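You operate a simulated robot arm through the tools that you are given. There is no shell and no other tool. Be economical: measure what you need, move in short steps, check, and stop when the job is done.

You are at the controls of a simulated robot arm. One attempt, no reset.

TASK
Polish the tarnish off the silver tray and close the tin.
Fine: grey silver pad pressed in the polish tin; put the pad back. Set down upright: grey silver pad. What is to be rubbed or washed off counts as gone when no trace of it is left.

It is judged by the outcome, as a careful person would: the job done as asked, and still so three seconds after it is handed in. It fails if anything else is knocked over, pushed out of place, dropped, spilled or broken.

THE ROBOT
A 7-joint arm with a two-finger parallel gripper, fixed in place. Base frame: the origin is at the foot of the arm, x ahead of it, y to its left, z up. Units: mm, rad, N and s.
With the tool pointing down near the work surface it reaches from about 240 to 680 mm from the base axis. Its first joint turns from -1.152 to 1.152 rad. Payload 2.4 kg.
The tool frame sits at the grasp point between the pads (the TCP): z along the fingers, y along the line on which they close. The tips reach 30 mm beyond it. The gripper opens to 94 mm. The fingers are 28 mm wide and 10 mm thick; the gripper's body (50 by 96 mm) begins 55 mm behind the TCP.
Orientation is that of the tool frame in the base frame, as a unit quaternion [x, y, z, w]. With the fingers straight down and closing along the base's y, the tool's x points along the base's -x, its y along +y and its z along -z.

THE INTERFACE
- The arm moves only by the tool play_rows. Its argument "moves" is a list of rows, each a list of 7 numbers: the shift along the base's x, y, z in units of 30 mm (1.0 is 30 mm), then the turn, a rotation vector about the base's x, y, z in units of 8 degrees (1.0 is 8 degrees), then the gripper command, from -1 (fully open) to 1 (shut), values between in proportion. In form: [[tx, ty, tz, wx, wy, wz, gripper], ...]. A call has 1 to 10 rows; each row shifts and turns the commanded pose from where the row before left it. A call with a number of a shift or a turn outside -1 to 1 is refused whole. A row lasts 0.2 s, in which the tool goes at most 50 mm and 0.15 rad; a call with a longer step from one row to the next is refused whole, and so is a gripper value outside its range. A pose out of reach is approached as far as the arm can. The call stops where the force on the tool passes 40 N (or 10 N more than at its start, if that is more) or the arm is blocked; 0.2 s more then pass. The fingers move at their own pace (about 153 mm/s each) and stop on an object; they squeeze with about 40 N. The grip force told is the motor's: it shows also when the fingers shut on nothing. Time passes only in rows, and 0.2 s behind the last, so rows that do not move let the fingers close. The reply holds the time, the measured pose of the TCP, the force on the tool along the base axes, the opening and the grip force, in the units named above and with some noise, with the torque about the TCP (base axes, N m) and any sound that the robot's microphone picked up.
- Cameras (640 x 400 px; columns grow to the right, rows downward): "scene" is fixed at [36.7, 472.4, 1444.8]; the picture's right is [-0.76, -0.64, 0.00], its down [-0.36, 0.43, -0.83] and it looks along [0.54, -0.63, -0.56] (base axes); focal length 345 px, centre (320, 200). "wrist" rides on the gripper at [76, 14, -102] in the tool frame; the picture's right is [-0.18, 0.98, 0.00], its down [-0.75, -0.14, -0.64] and it looks along [-0.63, -0.12, 0.77] (tool axes); focal length 243 px, centre (320, 200). There is no depth. A picture from a camera that has moved, and an enlarged one, comes with that camera's place and axes in the base frame and with its lens.
- snapshot(camera): a new picture of that camera. No time passes.
- enlarge(camera, box): a new picture of the part [left, top, right, bottom] of that camera's present view, enlarged. No time passes.
- sign_off(): hands the job in; it is judged then, once.

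Work in short steps. Places have to be worked out from the pictures, the camera data and where the tool is seen: move nearer, look again, correct. Check each grasp and each placing, and mend what went wrong. You have 120 turns and 64 pictures in all, those below and enlarged ones among them. Open the gripper and draw the arm clear of the work before you hand the job in, unless the task says otherwise; then end with one line.

The tools are called after ">>>" as name(argument=value, ...) on one line, values as JSON. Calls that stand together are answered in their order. play_rows: Moves the arm, as the interface text tells. Its arguments: {"type":"object","properties":{"moves":{"type":"array","items":{"type":"array","items":{"type":"number"}}}},"required":["moves"]} The other tools are called the same way: snapshot (camera) takes a picture; enlarge (camera, box) takes an enlarged picture of a part of a camera's view; sign_off () hands the job in.

At the start:

```text
time_s: 0.0
eef_pos: [295.7, 153.3, 1197.4]
orientation: [0.0, 1.0, 0.0, -0.001]
ft_force: [-0.2, -0.4, -0.5]
moment: [-0.05, -0.01, -0.01]
finger_gap: 93.9
finger_force: 0.0
```

scene: 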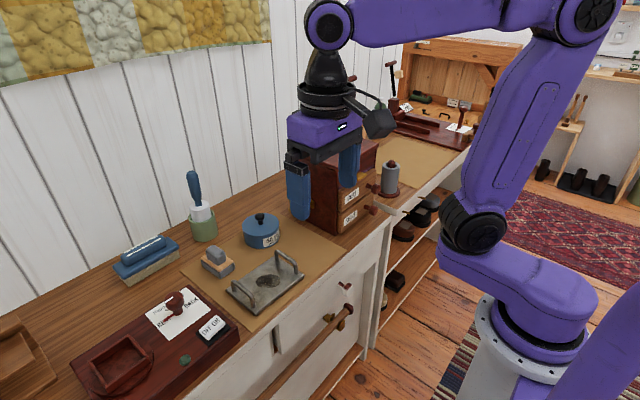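
wrist: 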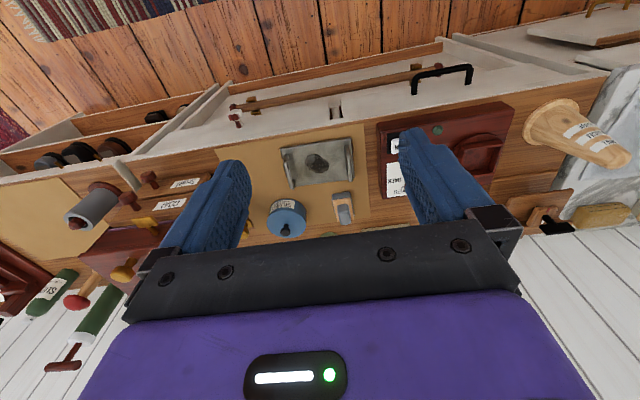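

The tray, tin (blue with lid) and the pad are on the bench mat; I'll enlarge the work area to see them.

>>> enlarge(camera="scene", box=[100, 160, 350, 320])

>>> enlarge(camera="wrist", box=[240, 110, 420, 240])

```text
2.50 times, centred on (225, 240) of scene
camera zoom: at [36.7, 472.4, 1444.8], right [-0.76, -0.64, 0.0], down [-0.36, 0.43, -0.83], along [0.54, -0.63, -0.56], focal length 863 px, centre (558, 100)
```

zoom: 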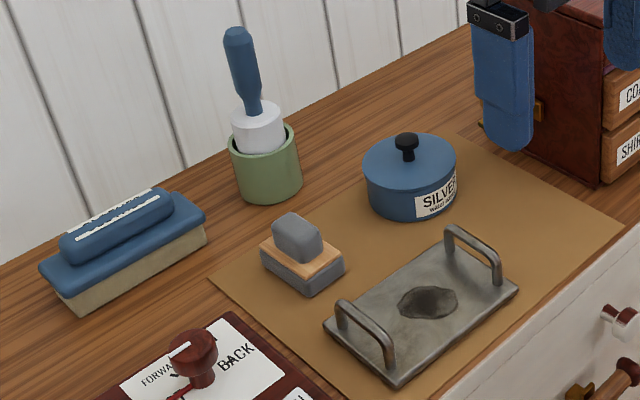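

```text
3.08 times, centred on (330, 175) of wrist
camera zoom: at [219.3, 167.7, 1298.9], right [0.18, 0.98, 0.0], down [0.75, -0.14, 0.64], along [0.63, -0.12, -0.77], focal length 746 px, centre (289, 277)
```

zoom: 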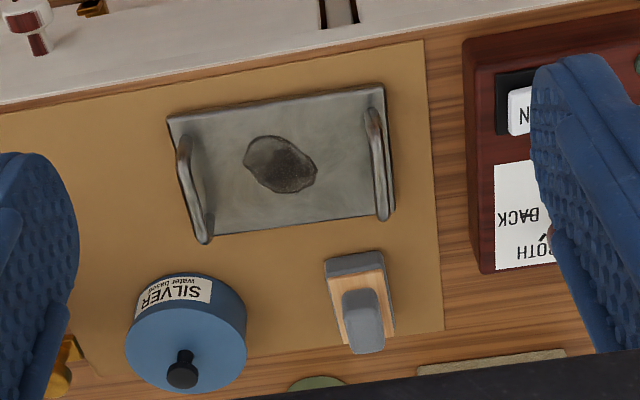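

Rough triangulation: bench about z 785, tray around (527,101), tin around (675,-15), pad around (660,145). I'll move nearer for a better view.

>>> play_rows(moves=[[0.8, -0.35, -0.7, 0, 0, 0, -1], [0.8, -0.35, -0.7, 0, 0, 0, -1], [0.8, -0.35, -0.7, 0, 0, 0, -1], [0.8, -0.35, -0.7, 0, 0, 0, -1], [0.8, -0.35, -0.7, 0, 0, 0, -1], [0.8, -0.35, -0.7, 0, 0, 0, -1], [0, 0, 0, 0, 0, 0, -1]])

>>> snapshot(camera="wrist")

>>> snapshot(camera="scene")

```text
time_s: 1.6
eef_pos: [441.0, 87.8, 1071.6]
orientation: [0.0, 1.0, 0.0, 0.0]
ft_force: [-0.4, -0.2, -0.1]
moment: [-0.03, 0.0, -0.01]
finger_gap: 94.0
finger_force: 0.1
```

```text
59 pictures are left
camera wrist: at [364.3, 102.8, 1173.6], right [0.18, 0.98, 0.0], down [0.75, -0.14, 0.64], along [0.63, -0.12, -0.77], focal length 243 px, centre (320, 200)
```

wrist: 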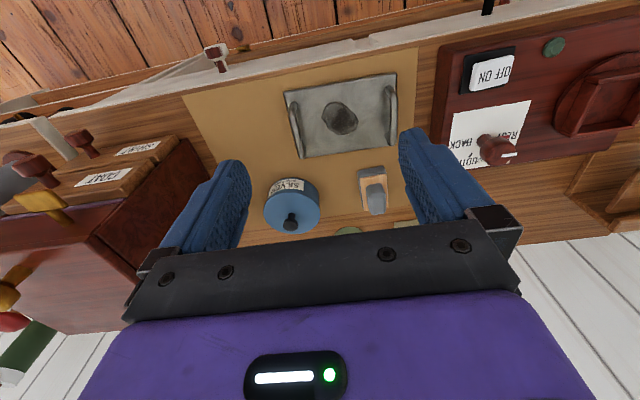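

```text
58 pictures are left
```

scene: 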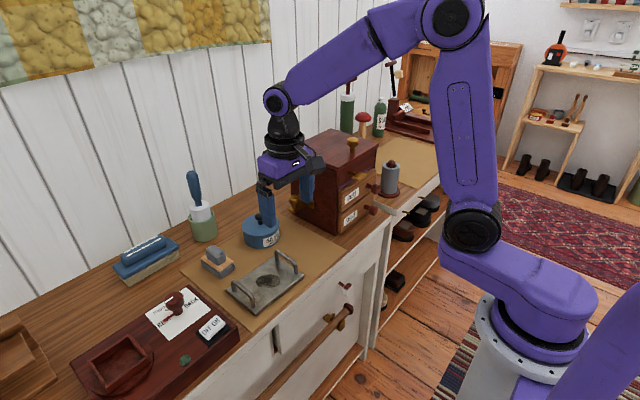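

Readings agree: tin knob near (676,-13,~855). Moving closer over the tin's near side, staying above everything.

>>> play_rows(moves=[[0.9, -0.4, -0.7, 0, 0, 0, -1], [0.9, -0.4, -0.7, 0, 0, 0, -1], [0.9, -0.4, -0.7, 0, 0, 0, -1], [0.9, -0.4, -0.7, 0, 0, 0, -1], [0.9, -0.4, -0.5, 0, 0, 0, -1], [0, 0, 0, 0, 0, 0, -1]])

>>> snapshot(camera="wrist")

```text
time_s: 3.0
eef_pos: [574.7, 30.6, 972.0]
orientation: [0.0, 1.0, 0.0, 0.0]
ft_force: [0.3, -0.5, 0.8]
moment: [-0.02, -0.02, 0.0]
finger_gap: 94.2
finger_force: 0.1
```

```text
57 pictures are left
camera wrist: at [497.7, 44.9, 1074.5], right [0.18, 0.98, 0.0], down [0.75, -0.14, 0.64], along [0.63, -0.12, -0.77], focal length 243 px, centre (320, 200)
```

wrist: 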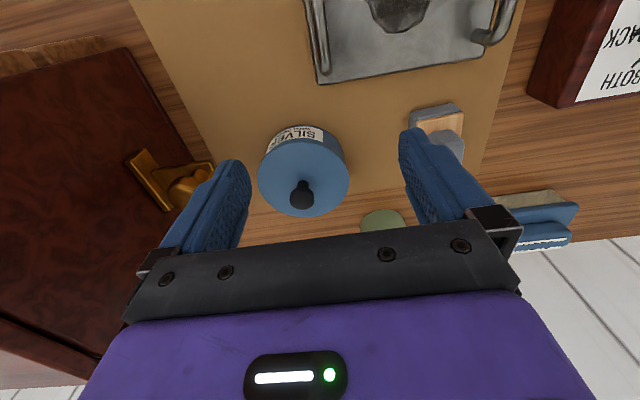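

I need a sideways baseline for depth: shift +y 100 mm with fingers shut and look again.

>>> play_rows(moves=[[0, 0.84, 0, 0, 0, 0, 1], [0, 0.84, 0, 0, 0, 0, 1], [0, 0.84, 0, 0, 0, 0, 1], [0, 0.84, 0, 0, 0, 0, 1], [0, 0, 0, 0, 0, 0, 1]])

>>> snapshot(camera="wrist")

```text
time_s: 4.2
eef_pos: [573.6, 131.8, 972.1]
orientation: [0.0, 1.0, 0.0, 0.001]
ft_force: [-0.8, -0.8, 0.1]
moment: [-0.02, 0.04, -0.02]
finger_gap: 0.3
finger_force: 33.3
```

```text
56 pictures are left
camera wrist: at [496.5, 145.9, 1073.8], right [0.18, 0.98, 0.0], down [0.75, -0.14, 0.64], along [0.63, -0.12, -0.77], focal length 243 px, centre (320, 200)
```

wrist: 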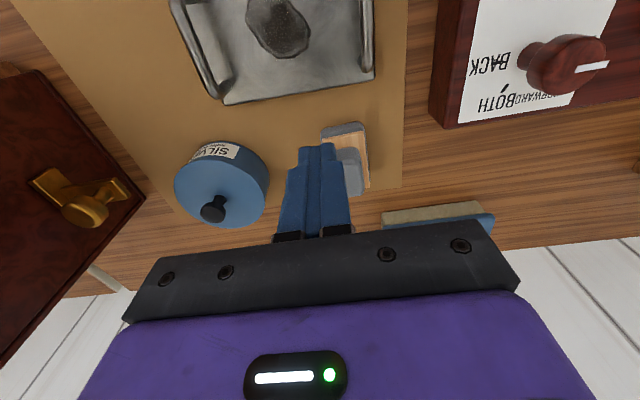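

Knob estimated near (650,-4,~870) with bench about z 800–815. I'll move above it with a half-open gripper and look from both cameras.

>>> play_rows(moves=[[0.51, -0.9, -0.1, 0, 0, 0, -0.1], [0.51, -0.9, -0.1, 0, 0, 0, -0.1], [0.51, -0.9, -0.1, 0, 0, 0, -0.1], [0.51, -0.9, -0.1, 0, 0, 0, -0.1], [0.51, -0.9, -0.1, 0, 0, 0, -0.1], [0, 0, 0, 0, 0, 0, -0.1]])

>>> snapshot(camera="wrist")

>>> enlarge(camera="scene", box=[180, 140, 340, 300])

```text
time_s: 5.6
eef_pos: [649.9, -6.3, 957.5]
orientation: [0.0, 1.0, 0.0, 0.0]
ft_force: [0.6, -0.8, -0.5]
moment: [-0.03, -0.01, 0.01]
finger_gap: 51.7
finger_force: 0.0
```

```text
55 pictures are left
camera wrist: at [573.7, 9.2, 1059.9], right [0.18, 0.98, 0.0], down [0.75, -0.14, 0.64], along [0.63, -0.12, -0.77], focal length 243 px, centre (320, 200)
```

wrist: 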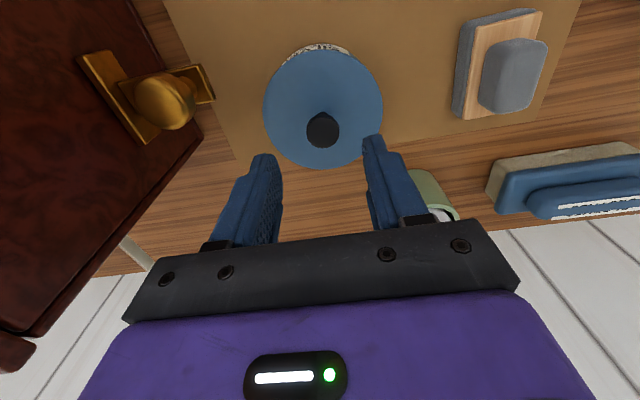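

```text
2.50 times, centred on (260, 220) of scene
camera zoom: at [36.7, 472.4, 1444.8], right [-0.76, -0.64, 0.0], down [-0.36, 0.43, -0.83], along [0.54, -0.63, -0.56], focal length 863 px, centre (470, 150)
```

zoom: 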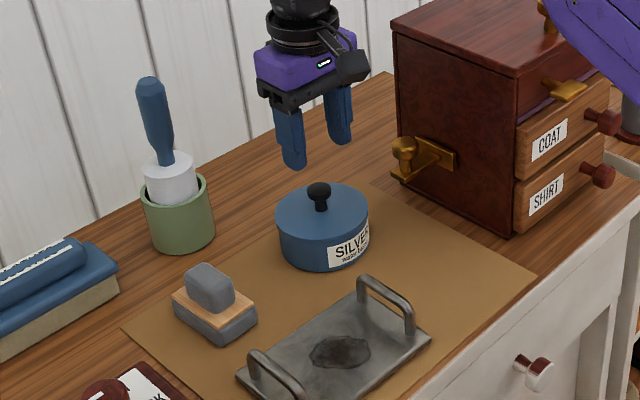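

Refined: knob at about (660,-5), top ≈ z 862, ~28 mm wide. Center over it and lower so tips straddle it.

>>> play_rows(moves=[[0.33, 0.03, -0.3, 0, 0, 0, -0.1], [0, 0, -0.6, 0, 0, 0, -0.1], [0, 0, -0.6, 0, 0, 0, -0.1], [0, 0, -0.6, 0, 0, 0, -0.1], [0, 0, 0, 0, 0, 0, -0.1]])

>>> snapshot(camera="wrist")

>>> enlarge(camera="scene", box=[220, 160, 320, 260])

```text
time_s: 6.8
eef_pos: [662.9, -4.4, 895.0]
orientation: [0.0, 1.0, 0.0, 0.0]
ft_force: [0.0, -0.1, 0.5]
moment: [-0.01, 0.02, 0.01]
finger_gap: 51.5
finger_force: 0.0
```

```text
53 pictures are left
camera wrist: at [584.9, 10.7, 996.0], right [0.18, 0.98, 0.0], down [0.75, -0.14, 0.64], along [0.63, -0.12, -0.77], focal length 243 px, centre (320, 200)
```

wrist: 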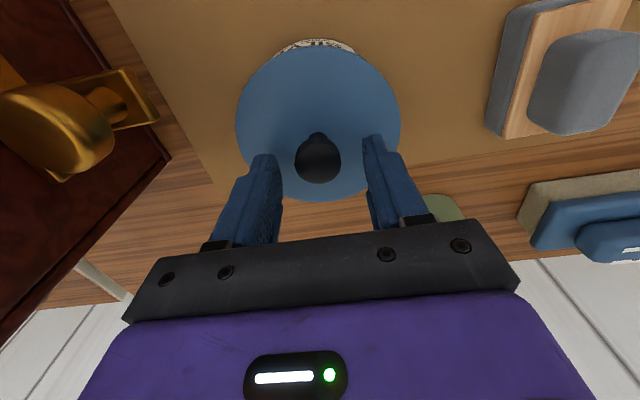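

```text
4.00 times, centred on (270, 210) of scene
camera zoom: at [36.7, 472.4, 1444.8], right [-0.76, -0.64, 0.0], down [-0.36, 0.43, -0.83], along [0.54, -0.63, -0.56], focal length 1381 px, centre (520, 160)
```

zoom: 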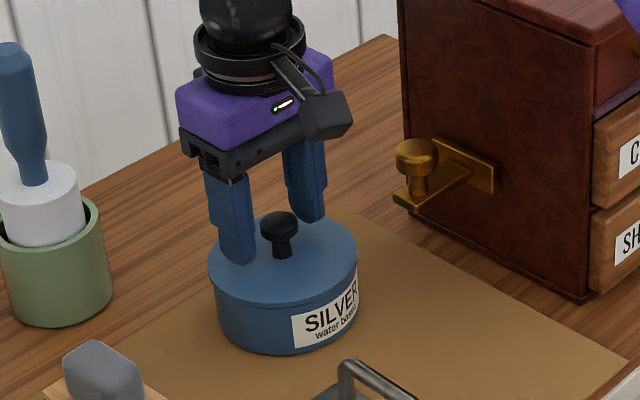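

The fingers straddle the knob. Lower another ~15 mm, carefully.

>>> play_rows(moves=[[0, 0, -0.2, 0, 0, 0, -0.1], [0, 0, -0.2, 0, 0, 0, -0.1], [0, 0, -0.1, 0, 0, 0, -0.1]])

>>> enlarge(camera="scene", box=[220, 160, 320, 260])

>>> enlarge(camera="wrist", box=[220, 100, 420, 225])

```text
time_s: 7.6
eef_pos: [663.1, -3.6, 885.4]
orientation: [0.001, 1.0, 0.0, -0.001]
ft_force: [-7.5, 1.0, 10.6]
moment: [0.02, 0.2, 0.06]
finger_gap: 51.7
finger_force: 0.0
stopped in row 3: the force on the tool passed its limit at 45 N (the readings are from after the stop); the commanded pose is now the measured one
```

```text
4.00 times, centred on (270, 210) of scene
camera zoom: at [36.2, 472.4, 1444.8], right [-0.76, -0.64, 0.0], down [-0.36, 0.43, -0.83], along [0.54, -0.63, -0.56], focal length 1381 px, centre (520, 160)
```

zoom: 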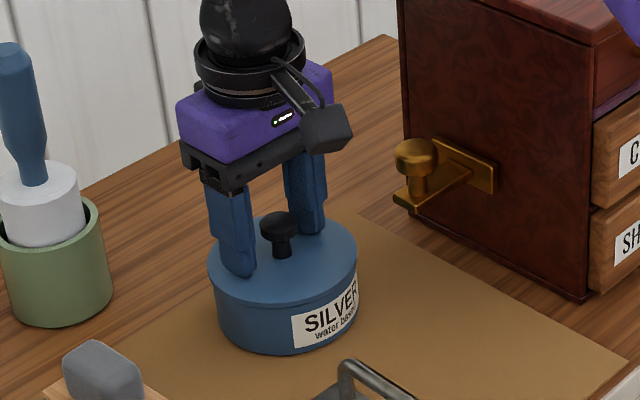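

```text
3.20 times, centred on (320, 162) of wrist
camera zoom: at [585.0, 11.5, 986.8], right [0.18, 0.98, 0.0], down [0.75, -0.14, 0.64], along [0.63, -0.12, -0.77], focal length 776 px, centre (320, 320)
```

zoom: 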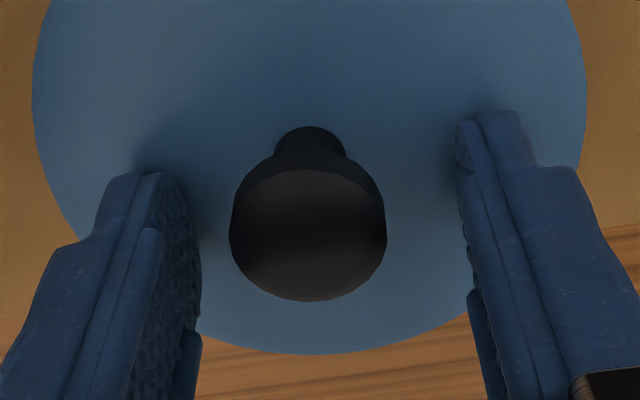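

The tips touched the lid at z≈855, so lid top is 855. Lift 4 mm and close on the knob.

>>> play_rows(moves=[[-0.05, -0.08, 0.13, 0, 0, 0, -0.1], [0, 0, 0, 0, 0, 0, 0.2], [0, 0, 0, 0, 0, 0, 0.6], [0, 0, 0, 0, 0, 0, 1], [0, 0, 0, 0, 0, 0, 1]])

```text
time_s: 8.8
eef_pos: [661.7, -5.2, 888.6]
orientation: [0.0, 1.0, 0.0, 0.001]
ft_force: [-0.2, -0.1, -0.3]
moment: [0.0, -0.04, 0.01]
finger_gap: 26.4
finger_force: 39.6
heard: snap
```

Gripped at 26 mm gap; a snap was heard. Lift slowly and check.

>>> play_rows(moves=[[0, 0, 0.3, 0, 0, 0, 1], [0, 0, 0.4, 0, 0, 0, 1], [0, 0, 0.6, 0, 0, 0, 1], [0, 0, 0, 0, 0, 0, 1]])

>>> enlarge(camera="scene", box=[180, 140, 340, 300])

```text
time_s: 9.8
eef_pos: [662.2, -5.9, 926.1]
orientation: [0.0, 1.0, 0.001, 0.0]
ft_force: [0.1, -0.3, -0.9]
moment: [-0.01, -0.01, 0.02]
finger_gap: 25.5
finger_force: 39.8
```

```text
2.50 times, centred on (260, 220) of scene
camera zoom: at [36.7, 472.4, 1444.8], right [-0.76, -0.64, 0.0], down [-0.36, 0.43, -0.83], along [0.54, -0.63, -0.56], focal length 863 px, centre (470, 150)
```

zoom: 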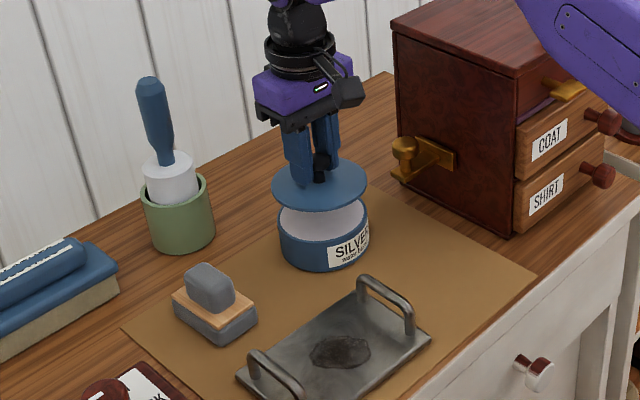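

Lid is off and held. I'll set it down on free mat to the right of the tray, around (545,-48).

>>> play_rows(moves=[[0, 0, 0.3, 0, 0, 0, 1], [-0.78, -0.28, 0, 0, 0, 0, 1], [-0.78, -0.28, 0, 0, 0, 0, 1], [-0.78, -0.28, 0, 0, 0, 0, 1], [-0.78, -0.28, 0, 0, 0, 0, 1], [-0.78, -0.28, 0, 0, 0, 0, 1], [0, 0, 0, 0, 0, 0, 1]])

>>> snapshot(camera="wrist")

>>> enlarge(camera="scene", box=[180, 140, 340, 300])

```text
time_s: 11.4
eef_pos: [543.0, -46.2, 936.3]
orientation: [-0.001, 1.0, 0.0, 0.0]
ft_force: [-0.7, 0.6, -0.5]
moment: [0.01, 0.01, 0.0]
finger_gap: 25.0
finger_force: 40.0
```

```text
48 pictures are left
camera wrist: at [465.7, -31.3, 1037.8], right [0.18, 0.98, 0.0], down [0.75, -0.14, 0.64], along [0.63, -0.12, -0.77], focal length 243 px, centre (320, 200)
```

wrist: 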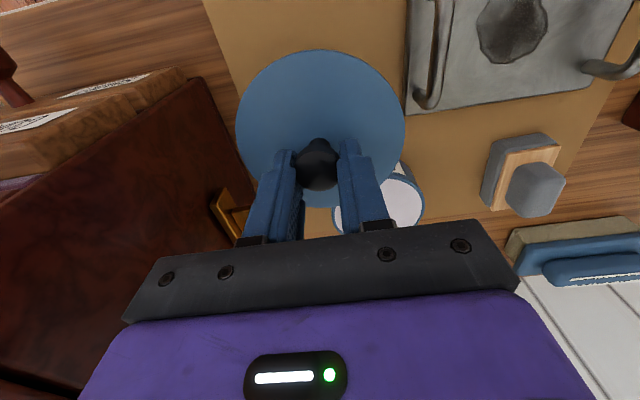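

```text
2.50 times, centred on (260, 220) of scene
camera zoom: at [36.7, 472.4, 1444.8], right [-0.76, -0.64, 0.0], down [-0.36, 0.43, -0.83], along [0.54, -0.63, -0.56], focal length 863 px, centre (470, 150)
```

zoom: 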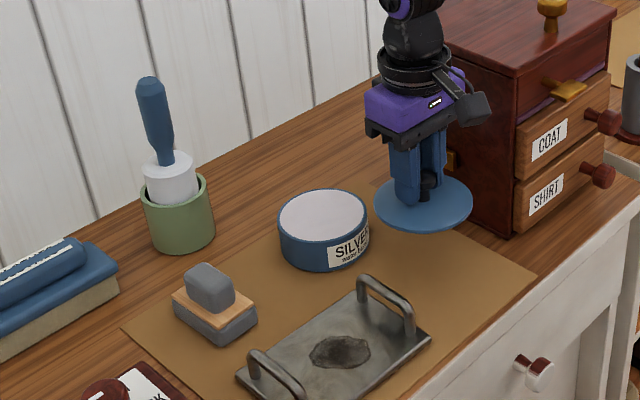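

Clear on all sides (tray edge y≈30, cabinet y≈-117). Lower with small steps until contact.

>>> play_rows(moves=[[-0.3, 0.1, -0.7, 0, 0, 0, 1], [0, 0, -0.7, 0, 0, 0, 1], [0, 0, -0.4, 0, 0, 0, 1], [0, 0, -0.15, 0, 0, 0, 1], [0, 0, -0.15, 0, 0, 0, 1], [0, 0, -0.15, 0, 0, 0, 1], [0, 0, -0.15, 0, 0, 0, 1], [0, 0, -0.15, 0, 0, 0, 1]])

>>> enlarge(camera="scene", box=[180, 140, 340, 300])

```text
time_s: 13.2
eef_pos: [535.5, -45.5, 859.9]
orientation: [0.001, 1.0, 0.0, 0.0]
ft_force: [-0.2, -0.8, -1.3]
moment: [-0.01, 0.01, -0.03]
finger_gap: 24.7
finger_force: 39.4
```

```text
2.50 times, centred on (260, 220) of scene
camera zoom: at [36.7, 472.4, 1444.8], right [-0.76, -0.64, 0.0], down [-0.36, 0.43, -0.83], along [0.54, -0.63, -0.56], focal length 863 px, centre (470, 150)
```

zoom: 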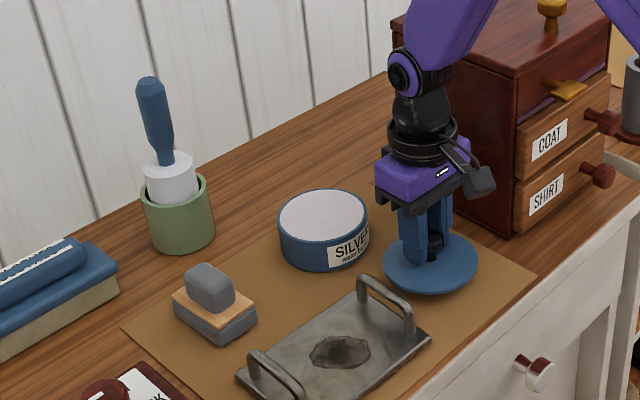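

Not yet in contact. Continue lowering in small steps.

>>> play_rows(moves=[[0, 0, -0.13, 0, 0, 0, 1], [0, 0, -0.13, 0, 0, 0, 1], [0, 0, -0.13, 0, 0, 0, 1], [0, 0, -0.13, 0, 0, 0, 1], [0, 0, -0.13, 0, 0, 0, 1], [0, 0, -0.13, 0, 0, 0, 1], [0, 0, -0.13, 0, 0, 0, 1], [0, 0, -0.13, 0, 0, 0, 1]])

```text
time_s: 14.5
eef_pos: [535.0, -44.9, 844.1]
orientation: [0.0, 1.0, 0.0, 0.0]
ft_force: [-5.9, 1.0, 11.9]
moment: [-0.09, 0.0, -0.04]
finger_gap: 24.9
finger_force: 39.7
stopped in row 6: the force on the tool passed its limit at 50 N (the readings are from after the stop); the commanded pose is now the measured one
```

Lid is on the mat. Release and raise.

>>> play_rows(moves=[[0, 0, 0, 0, 0, 0, 0.3], [0, 0, 0, 0, 0, 0, -0.1], [0, 0, 0.2, 0, 0, 0, -0.1], [0, 0, 0.8, 0, 0, 0, -0.1], [0, 0, 0.9, 0, 0, 0, -0.1], [0, 0, 0.9, 0, 0, 0, -0.1], [0, 0, 0.9, 0, 0, 0, -0.1]])

>>> snapshot(camera="wrist")

>>> enlarge(camera="scene", box=[180, 140, 340, 300])

```text
time_s: 16.1
eef_pos: [536.6, -44.3, 954.8]
orientation: [0.0, 1.0, 0.0, 0.0]
ft_force: [0.1, -0.3, -0.5]
moment: [-0.02, 0.05, 0.0]
finger_gap: 51.7
finger_force: 0.1
```

```text
45 pictures are left
camera wrist: at [458.1, -28.6, 1056.1], right [0.18, 0.98, 0.0], down [0.75, -0.14, 0.64], along [0.63, -0.12, -0.77], focal length 243 px, centre (320, 200)
```

wrist: 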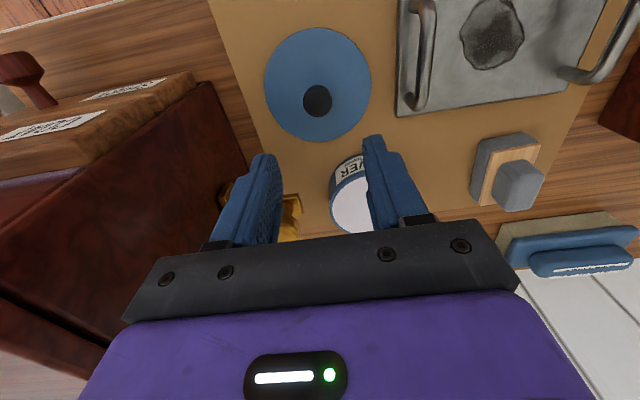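

```text
2.50 times, centred on (260, 220) of scene
camera zoom: at [36.7, 472.4, 1444.8], right [-0.76, -0.64, 0.0], down [-0.36, 0.43, -0.83], along [0.54, -0.63, -0.56], focal length 863 px, centre (470, 150)
```

zoom: 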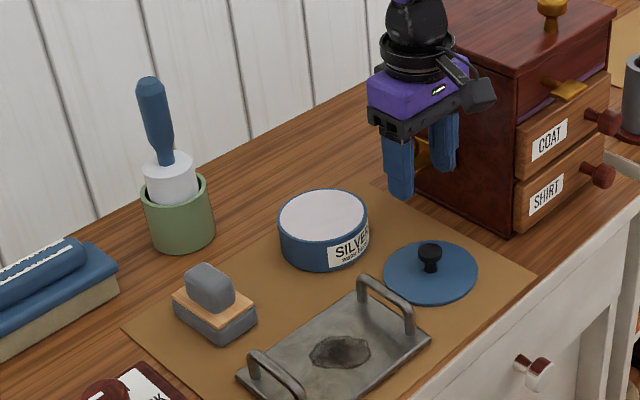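

Lid rests flat at (535,-45). Pad's handle estimated at (646,148); move over and look down at it.

>>> play_rows(moves=[[0.4, 0.92, 0, 0, 0, 0, -0.5], [0.4, 0.92, 0, 0, 0, 0, -0.5], [0.4, 0.92, 0, 0, 0, 0, -0.5], [0.4, 0.92, 0, 0, 0, 0, -0.5], [0.4, 0.92, 0, 0, 0, 0, -0.5], [0.4, 0.92, 0, 0, 0, 0, -0.5], [0.4, 0.92, 0, 0, 0, 0, -0.5], [0, 0, 0, 0, 0, 0, -0.5]])

>>> snapshot(camera="wrist")

>>> enlarge(camera="scene", box=[160, 200, 280, 300])

```text
time_s: 17.9
eef_pos: [619.8, 147.3, 954.9]
orientation: [0.0, 1.0, 0.001, 0.0]
ft_force: [0.3, -0.2, -0.4]
moment: [0.03, 0.0, 0.02]
finger_gap: 70.5
finger_force: 0.0
```

```text
43 pictures are left
camera wrist: at [542.2, 162.5, 1055.6], right [0.18, 0.98, 0.0], down [0.75, -0.14, 0.64], along [0.63, -0.12, -0.77], focal length 243 px, centre (320, 200)
```

wrist: 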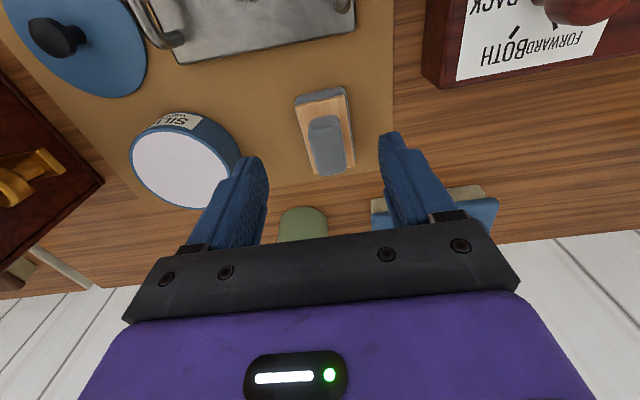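

```text
4.00 times, centred on (220, 250) of scene
camera zoom: at [36.6, 472.4, 1444.8], right [-0.76, -0.64, 0.0], down [-0.36, 0.43, -0.83], along [0.54, -0.63, -0.56], focal length 1381 px, centre (720, 0)
```

zoom: 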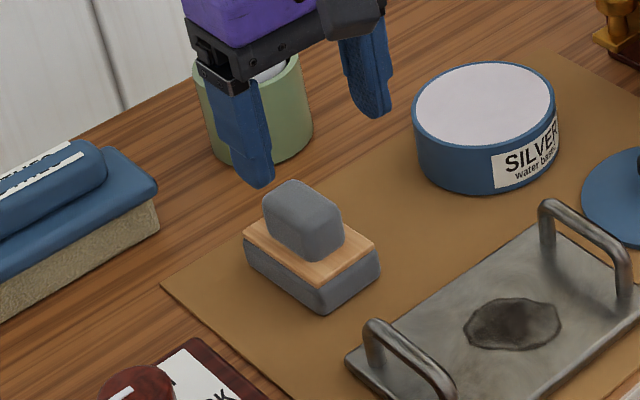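

Pad's long axis is along x, center ≈(651,148), handle ~30 mm wide in y. Move over and lower halfway, then check.

>>> play_rows(moves=[[0.5, 0.02, -0.5, 0, 0, 0, -0.5], [0.5, 0, -0.6, 0, 0, 0, -0.5], [0, 0, -0.6, 0, 0, 0, -0.5], [0, 0, 0, 0, 0, 0, -0.5]])

>>> snapshot(camera="wrist")

>>> enlarge(camera="scene", box=[160, 200, 280, 300])

```text
time_s: 18.9
eef_pos: [650.3, 149.4, 902.5]
orientation: [0.0, 1.0, 0.0, 0.001]
ft_force: [0.1, -0.2, -0.1]
moment: [0.03, -0.05, 0.01]
finger_gap: 70.3
finger_force: 0.1
```

```text
41 pictures are left
camera wrist: at [572.7, 164.1, 1004.5], right [0.18, 0.98, 0.0], down [0.75, -0.14, 0.64], along [0.63, -0.12, -0.77], focal length 243 px, centre (320, 200)
```

wrist: 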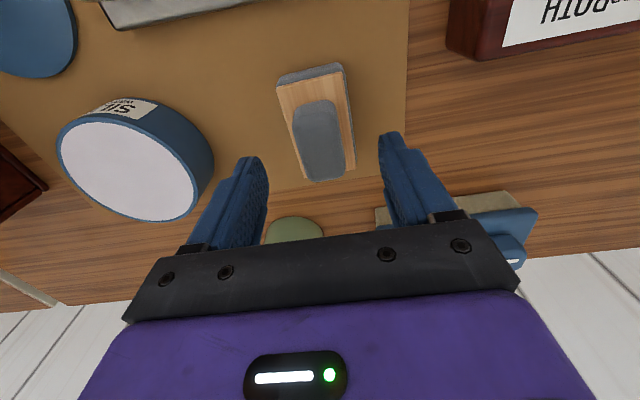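

```text
4.00 times, centred on (220, 250) of scene
camera zoom: at [36.7, 472.4, 1444.8], right [-0.76, -0.64, 0.0], down [-0.36, 0.43, -0.83], along [0.54, -0.63, -0.56], focal length 1381 px, centre (720, 0)
```

zoom: 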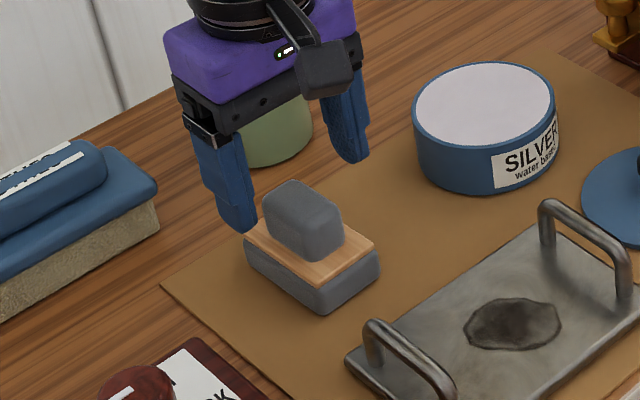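

Well aligned. Lower to TCP z≈866 and close on the handle.

>>> play_rows(moves=[[0, 0, -0.4, 0, 0, 0, -0.5], [0, 0, -0.4, 0, 0, 0, -0.5], [0, 0, -0.3, 0, 0, 0, -0.5], [0, 0, 0, 0, 0, 0, -0.5]])

>>> enlarge(camera="scene", box=[160, 200, 280, 300])

>>> enlarge(camera="wrist", box=[220, 80, 420, 205])

```text
time_s: 19.9
eef_pos: [648.7, 148.3, 869.9]
orientation: [0.001, 1.0, 0.0, 0.001]
ft_force: [0.3, 0.6, 0.5]
moment: [0.02, 0.02, -0.03]
finger_gap: 70.5
finger_force: 0.0
```

```text
4.00 times, centred on (220, 250) of scene
camera zoom: at [36.7, 472.4, 1444.8], right [-0.76, -0.64, 0.0], down [-0.36, 0.43, -0.83], along [0.54, -0.63, -0.56], focal length 1381 px, centre (720, 0)
```

zoom: 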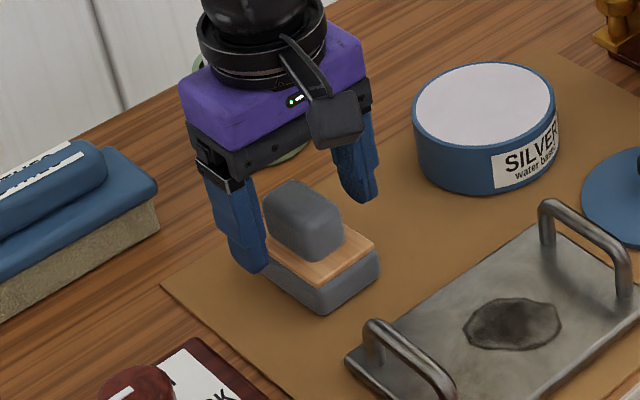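

```text
3.20 times, centred on (320, 142) of wrist
camera zoom: at [571.8, 163.7, 971.4], right [0.18, 0.98, 0.0], down [0.75, -0.14, 0.64], along [0.63, -0.12, -0.77], focal length 776 px, centre (320, 384)
```

zoom: 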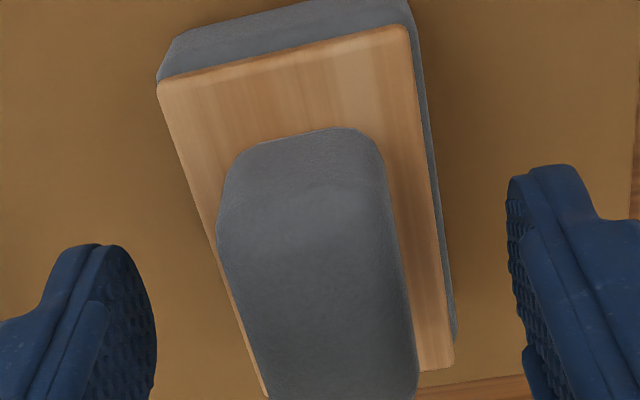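

Tips ~10 mm above the wood. Lower 6 mm, nudge -y 2 mm, and close.

>>> play_rows(moves=[[0.03, -0.08, -0.2, 0, 0, 0, -0.5], [0, 0, 0, 0, 0, 0, 0.0], [0, 0, 0, 0, 0, 0, 0.5], [0, 0, 0, 0, 0, 0, 1], [0, 0, 0, 0, 0, 0, 1]])

>>> enlarge(camera="scene", box=[160, 200, 280, 300])

```text
time_s: 21.1
eef_pos: [651.3, 147.3, 865.8]
orientation: [0.0, 1.0, 0.001, 0.001]
ft_force: [0.9, 2.1, 3.2]
moment: [0.02, -0.17, 0.15]
finger_gap: 34.1
finger_force: 40.5
```

```text
4.00 times, centred on (220, 250) of scene
camera zoom: at [36.6, 472.5, 1444.8], right [-0.76, -0.64, 0.0], down [-0.36, 0.43, -0.83], along [0.54, -0.63, -0.56], focal length 1381 px, centre (720, 0)
```

zoom: 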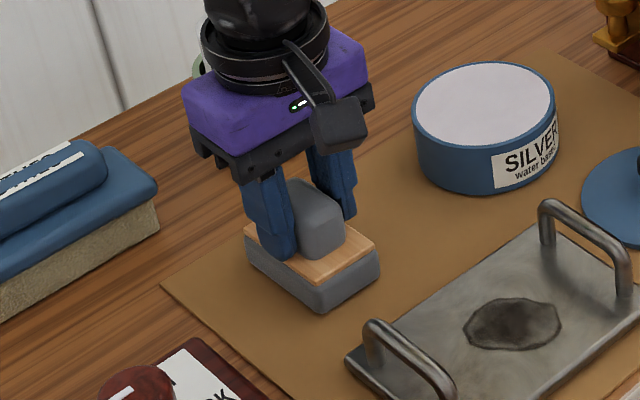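

Gripped (34 mm). Lift well clear and carry over the tin.

>>> play_rows(moves=[[0, 0, 0.4, 0, 0, 0, 1], [0, 0, 0.9, 0, 0, 0, 1], [0, 0, 0.9, 0, 0, 0, 1], [0.06, -0.95, 0, 0, 0, 0, 1], [0.06, -0.95, 0, 0, 0, 0, 1], [0.06, -0.95, 0, 0, 0, 0, 1], [0.06, -0.95, 0, 0, 0, 0, 1], [0.06, -0.95, 0, 0, 0, 0, 1], [0, -0.33, 0, 0, 0, 0, 1], [0, 0, 0, 0, 0, 0, 1]])

>>> snapshot(camera="wrist")

>>> enlarge(camera="scene", box=[200, 150, 320, 270])

```text
time_s: 23.3
eef_pos: [659.9, -5.5, 929.8]
orientation: [0.0, 1.0, 0.0, 0.0]
ft_force: [0.0, 0.1, -1.1]
moment: [0.0, 0.02, 0.0]
finger_gap: 33.7
finger_force: 39.9
```

```text
36 pictures are left
camera wrist: at [582.8, 8.6, 1031.8], right [0.18, 0.98, 0.0], down [0.75, -0.14, 0.64], along [0.63, -0.12, -0.77], focal length 243 px, centre (320, 200)
```

wrist: 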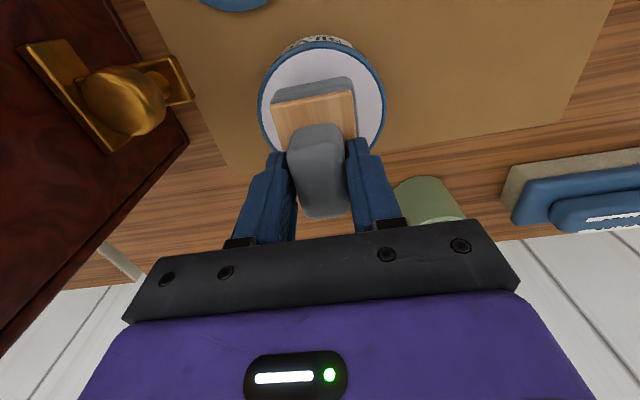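

```text
3.33 times, centred on (260, 210) of scene
camera zoom: at [36.7, 472.4, 1444.8], right [-0.76, -0.64, 0.0], down [-0.36, 0.43, -0.83], along [0.54, -0.63, -0.56], focal length 1151 px, centre (520, 167)
```

zoom: 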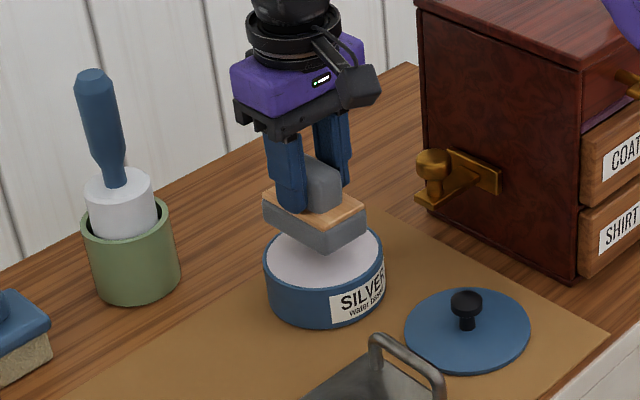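

Pad is centered on TCP and above the tin center (~(659,-5)). Lower gently until it presses into the polish.

>>> play_rows(moves=[[0, 0, -0.3, 0, 0, 0, 1], [0, 0, -0.1, 0, 0, 0, 1], [0, 0, -0.1, 0, 0, 0, 1], [0, 0, -0.1, 0, 0, 0, 1], [0, 0, -0.1, 0, 0, 0, 1], [0, 0, -0.1, 0, 0, 0, 1], [0, 0, -0.1, 0, 0, 0, 1]])

>>> enlarge(camera="scene", box=[200, 150, 320, 270])

>>> snapshot(camera="wrist")

```text
time_s: 24.9
eef_pos: [662.0, -3.8, 908.9]
orientation: [-0.001, 1.0, 0.0, 0.003]
ft_force: [-0.2, -0.4, 4.7]
moment: [-0.08, 0.11, 0.02]
finger_gap: 33.9
finger_force: 40.0
stopped in row 7: the force on the tool passed its limit at 45 N (the readings are from after the stop); the commanded pose is now the measured one
```

```text
3.33 times, centred on (260, 210) of scene
camera zoom: at [36.6, 472.4, 1444.8], right [-0.76, -0.64, 0.0], down [-0.36, 0.43, -0.83], along [0.54, -0.63, -0.56], focal length 1151 px, centre (520, 167)
```

zoom: 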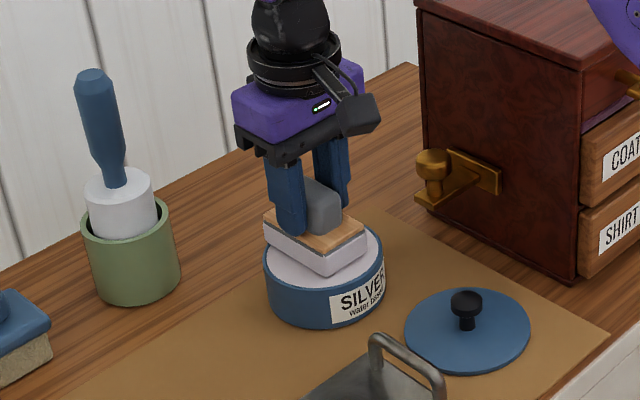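

```text
33 pictures are left
camera wrist: at [583.5, 10.5, 1009.4], right [0.18, 0.98, 0.0], down [0.75, -0.14, 0.65], along [0.64, -0.12, -0.76], focal length 243 px, centre (320, 200)
```

wrist: 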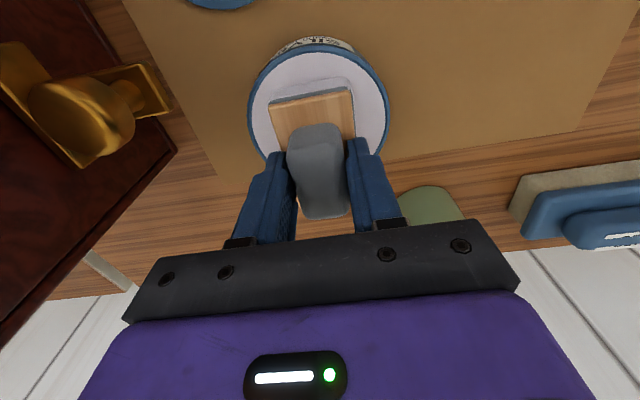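

The felt is now coated white. Lift high and carry over the tray to look.

>>> play_rows(moves=[[-0.05, 0, 0.3, 0, 0, 0, 1], [0, 0, 0.7, 0, 0, 0, 1], [0, 0, 0.7, 0, 0, 0, 1], [-0.9, 0.7, 0, 0, 0, 0, 1], [-0.9, 0.7, 0, 0, 0, 0, 1], [-0.9, 0.7, 0, 0, 0, 0, 1], [-0.9, 0.7, 0, 0, 0, 0, 1], [-0.9, 0.7, 0, 0, 0, 0, 1], [0, 0, 0, 0, 0, 0, 1]])

>>> snapshot(camera="wrist")

>>> enlarge(camera="scene", box=[200, 190, 340, 320])

```text
time_s: 26.9
eef_pos: [524.7, 101.6, 959.4]
orientation: [-0.001, 1.0, 0.0, 0.002]
ft_force: [-0.1, -0.2, -0.7]
moment: [-0.01, 0.0, -0.01]
finger_gap: 33.9
finger_force: 39.9
```

```text
32 pictures are left
camera wrist: at [447.1, 116.2, 1060.3], right [0.18, 0.98, 0.0], down [0.75, -0.14, 0.65], along [0.64, -0.12, -0.76], focal length 243 px, centre (320, 200)
```

wrist: 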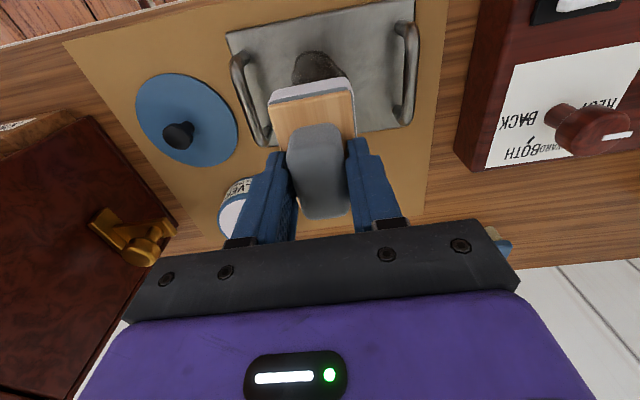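

```text
3.08 times, centred on (270, 255) of scene
camera zoom: at [36.7, 472.4, 1444.8], right [-0.76, -0.64, 0.0], down [-0.36, 0.43, -0.83], along [0.54, -0.63, -0.56], focal length 1063 px, centre (474, 31)
```

zoom: 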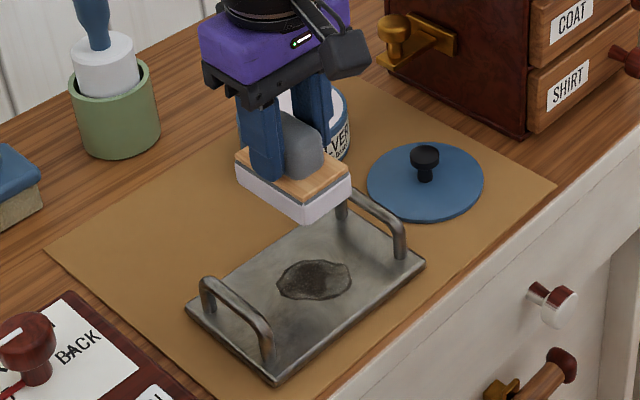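

Tray spans roughly x 463–568, y 25–195; tarnish center ≈(517,103), about 60×45 mm. Lower the pad above it.

>>> play_rows(moves=[[-0.25, 0.05, -0.7, 0, 0, 0, 1], [0, 0, -0.7, 0, 0, 0, 1], [0, 0, -0.6, 0, 0, 0, 1], [0, 0, -0.15, 0, 0, 0, 1], [0, 0, -0.15, 0, 0, 0, 1], [0, 0, 0, 0, 0, 0, 1]])

>>> enlarge(camera="scene", box=[200, 190, 340, 320])

```text
time_s: 28.3
eef_pos: [516.5, 103.2, 891.0]
orientation: [-0.001, 1.0, 0.0, 0.002]
ft_force: [-0.4, 0.1, -1.3]
moment: [0.03, -0.02, 0.01]
finger_gap: 34.0
finger_force: 39.2
```

```text
3.08 times, centred on (270, 255) of scene
camera zoom: at [36.7, 472.4, 1444.8], right [-0.76, -0.64, 0.0], down [-0.36, 0.43, -0.83], along [0.54, -0.63, -0.56], focal length 1063 px, centre (474, 31)
```

zoom: 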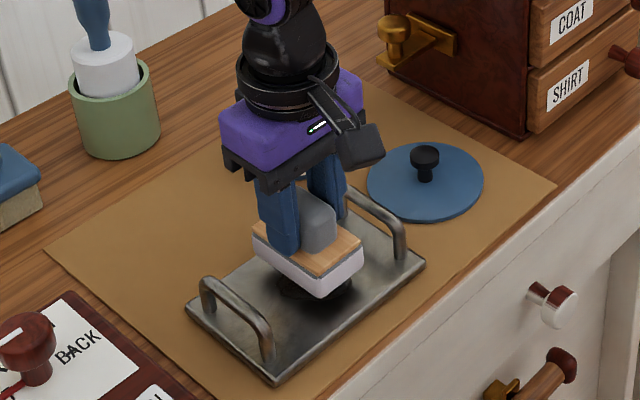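

Hovering over the tarnish. Descend in small steps till light contact.

>>> play_rows(moves=[[0, 0, -0.1, 0, 0, 0, 1], [0, 0, -0.1, 0, 0, 0, 1], [0, 0, -0.1, 0, 0, 0, 1], [0, 0, -0.07, 0, 0, 0, 1], [0, 0, 0, 0, 0, 0, 1]])

```text
time_s: 29.5
eef_pos: [518.0, 100.7, 879.2]
orientation: [-0.001, 1.0, 0.0, 0.003]
ft_force: [-0.4, 0.4, -1.5]
moment: [0.04, -0.01, -0.01]
finger_gap: 33.9
finger_force: 40.1
```

>>> play_rows(moves=[[0, 0, -0.07, 0, 0, 0, 1], [0, 0, -0.07, 0, 0, 0, 1], [0, 0, 0, 0, 0, 0, 1]])

```text
time_s: 30.4
eef_pos: [517.7, 101.7, 876.4]
orientation: [0.0, 1.0, 0.0, 0.002]
ft_force: [-4.3, -0.5, 10.2]
moment: [-0.01, -0.19, -0.01]
finger_gap: 33.7
finger_force: 40.0
stopped in row 3: the force on the tool passed its limit at 41 N (the readings are from after the stop); the commanded pose is now the measured one
```

In contact at z≈876 with ~10 N. Do a gentle first stroke and check that the tray doesn't shift.

>>> play_rows(moves=[[0, 0.25, 0, 0, 0, 0, 1], [0, 0.25, 0, 0, 0, 0, 1], [0, 0.2, 0, 0, 0, 0, 1], [0, -0.35, 0, 0, 0, 0, 1], [0, -0.35, 0, 0, 0, 0, 1], [0, -0.35, 0, 0, 0, 0, 1], [0, -0.35, 0, 0, 0, 0, 1], [0, 0.35, 0, 0, 0, 0, 1], [0, 0.35, 0, 0, 0, 0, 1]])

>>> enlarge(camera="scene", box=[200, 190, 340, 320])

```text
time_s: 32.4
eef_pos: [517.9, 100.4, 876.8]
orientation: [0.001, 1.0, 0.0, 0.002]
ft_force: [0.4, -9.2, 18.9]
moment: [-0.28, -0.5, -0.21]
finger_gap: 33.7
finger_force: 39.7
```

```text
3.08 times, centred on (270, 255) of scene
camera zoom: at [36.4, 472.1, 1444.9], right [-0.76, -0.64, 0.0], down [-0.36, 0.43, -0.83], along [0.54, -0.63, -0.56], focal length 1063 px, centre (474, 31)
```

zoom: 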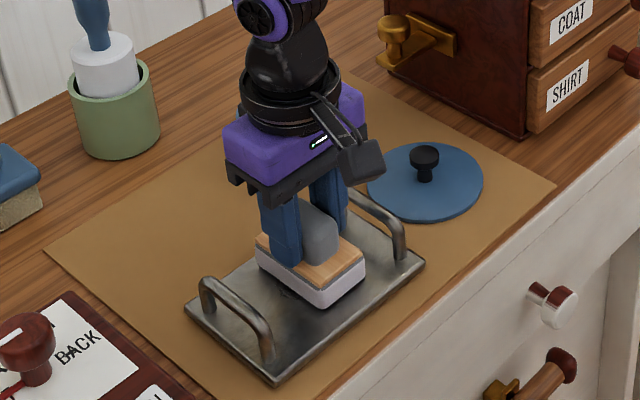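

Tray did not move. Continue rubbing in wider loops.

>>> play_rows(moves=[[-0.4, 0.2, 0, 0, 0, 0, 1], [0, 0.35, 0, 0, 0, 0, 1], [0, 0.25, 0, 0, 0, 0, 1], [0, -0.4, 0, 0, 0, 0, 1], [0, -0.4, 0, 0, 0, 0, 1], [0, -0.4, 0, 0, 0, 0, 1], [0, -0.35, 0, 0, 0, 0, 1], [0.4, 0, 0, 0, 0, 0, 1], [0.4, 0, 0, 0, 0, 0, 1], [0, 0.35, 0, 0, 0, 0, 1]])

>>> play_rows(moves=[[0, 0.4, 0, 0, 0, 0, 1], [0, 0.4, 0, 0, 0, 0, 1], [0, 0.35, 0, 0, 0, 0, 1], [0, -0.4, 0, 0, 0, 0, 1], [0, -0.4, 0, 0, 0, 0, 1], [0, -0.4, 0, 0, 0, 0, 1], [0, -0.3, 0, 0, 0, 0, 1], [-0.4, 0.4, 0, 0, 0, 0, 1], [0, 0.35, 0, 0, 0, 0, 1], [0, 0, 0, 0, 0, 0, 1]])

```text
time_s: 34.6
eef_pos: [529.5, 87.3, 875.6]
orientation: [0.0, 1.0, 0.0, 0.004]
ft_force: [1.6, -5.3, 11.0]
moment: [-0.24, 0.17, 0.13]
finger_gap: 33.7
finger_force: 40.1
```

```text
time_s: 36.8
eef_pos: [516.6, 102.3, 875.4]
orientation: [-0.001, 1.0, 0.0, 0.002]
ft_force: [0.6, 0.1, -0.4]
moment: [0.01, 0.02, 0.03]
finger_gap: 33.6
finger_force: 40.1
```

Force has dropped; lift off and inspect the tarnish.

>>> play_rows(moves=[[0, 0, 0.7, 0, 0, 0, 1], [0, 0, 0.9, 0, 0, 0, 1], [0.6, 0, 0.9, 0, 0, 0, 1], [0.9, 0, 0, 0, 0, 0, 1], [0.6, 0, 0, 0, 0, 0, 1], [0, 0, 0, 0, 0, 0, 1]])

>>> enlarge(camera="scene", box=[200, 190, 340, 320])

>>> snapshot(camera="wrist")

```text
time_s: 38.2
eef_pos: [581.7, 102.4, 950.1]
orientation: [-0.001, 1.0, -0.001, 0.003]
ft_force: [1.0, -0.1, -0.5]
moment: [0.02, 0.02, -0.03]
finger_gap: 33.7
finger_force: 40.2
```

```text
3.08 times, centred on (270, 255) of scene
camera zoom: at [36.7, 472.4, 1444.8], right [-0.76, -0.64, 0.0], down [-0.36, 0.43, -0.83], along [0.54, -0.63, -0.56], focal length 1063 px, centre (474, 31)
```

zoom: 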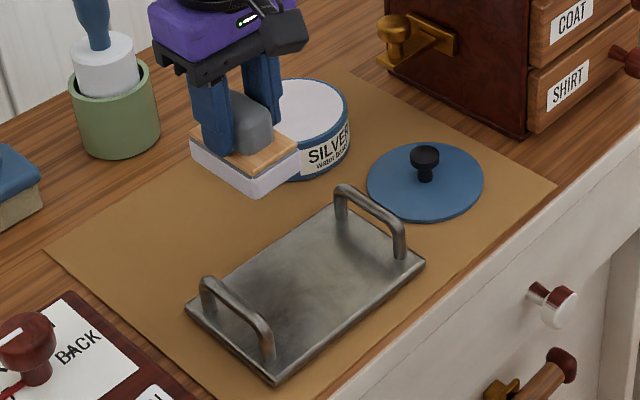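

```text
27 pictures are left
camera wrist: at [503.6, 116.5, 1052.3], right [0.18, 0.98, 0.0], down [0.75, -0.14, 0.65], along [0.64, -0.12, -0.76], focal length 243 px, centre (320, 200)
```

wrist: 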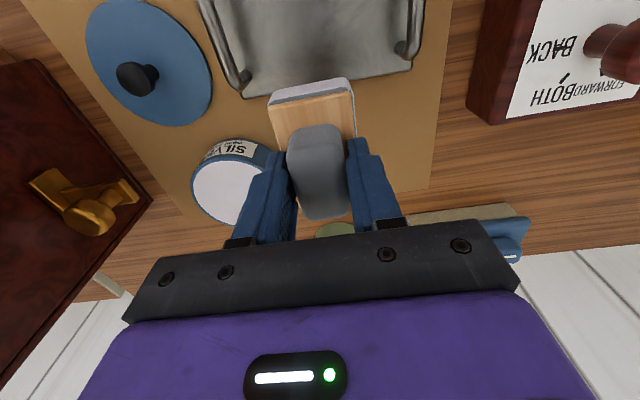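

It looks clean; take a tighter view to check for traces.

>>> enlarge(camera="scene", box=[235, 245, 305, 320])

>>> enlarge(camera="wrist", box=[190, 0, 440, 110])

```text
5.33 times, centred on (270, 282) of scene
camera zoom: at [36.7, 472.4, 1444.8], right [-0.76, -0.64, 0.0], down [-0.36, 0.43, -0.83], along [0.54, -0.63, -0.56], focal length 1842 px, centre (587, -240)
```

zoom: 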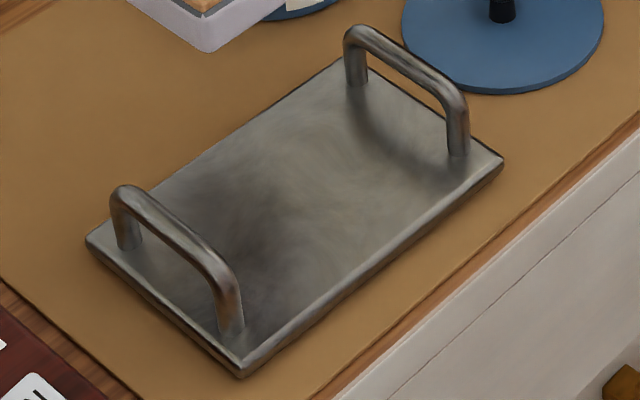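

```text
2.56 times, centred on (315, 55) of wrist
camera zoom: at [503.6, 116.5, 1052.3], right [0.18, 0.98, 0.0], down [0.75, -0.14, 0.65], along [0.64, -0.12, -0.76], focal length 621 px, centre (333, 571)
```

zoom: 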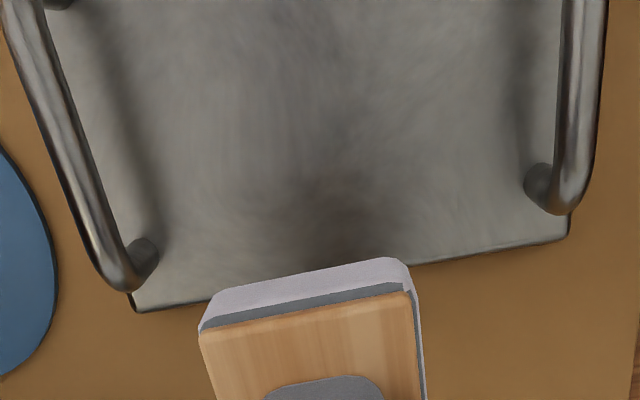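

The tarnish outline is gone; the dark patch looks like the arm's shadow. Moving to above the pad's original spot and checking again with the shadow shifted.

>>> play_rows(moves=[[0.77, 0.5, -0.2, 0, 0, 0, 1], [0.77, 0.5, -0.2, 0, 0, 0, 1], [0.77, 0.5, -0.2, 0, 0, 0, 1], [0, 0, -0.5, 0, 0, 0, 1], [0, 0, -0.5, 0, 0, 0, 1], [0, 0, 0, 0, 0, 0, 1]])

>>> enlarge(camera="scene", box=[180, 190, 320, 320])

```text
time_s: 39.6
eef_pos: [649.4, 146.3, 901.6]
orientation: [-0.001, 1.0, 0.0, 0.002]
ft_force: [0.5, 1.0, -1.3]
moment: [0.02, -0.02, 0.01]
finger_gap: 33.9
finger_force: 40.4
```

```text
3.08 times, centred on (250, 255) of scene
camera zoom: at [36.7, 472.4, 1444.8], right [-0.76, -0.64, 0.0], down [-0.36, 0.43, -0.83], along [0.54, -0.63, -0.56], focal length 1063 px, centre (535, 31)
```

zoom: 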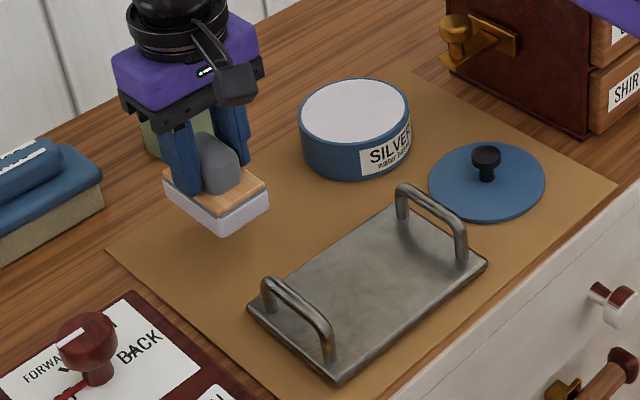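

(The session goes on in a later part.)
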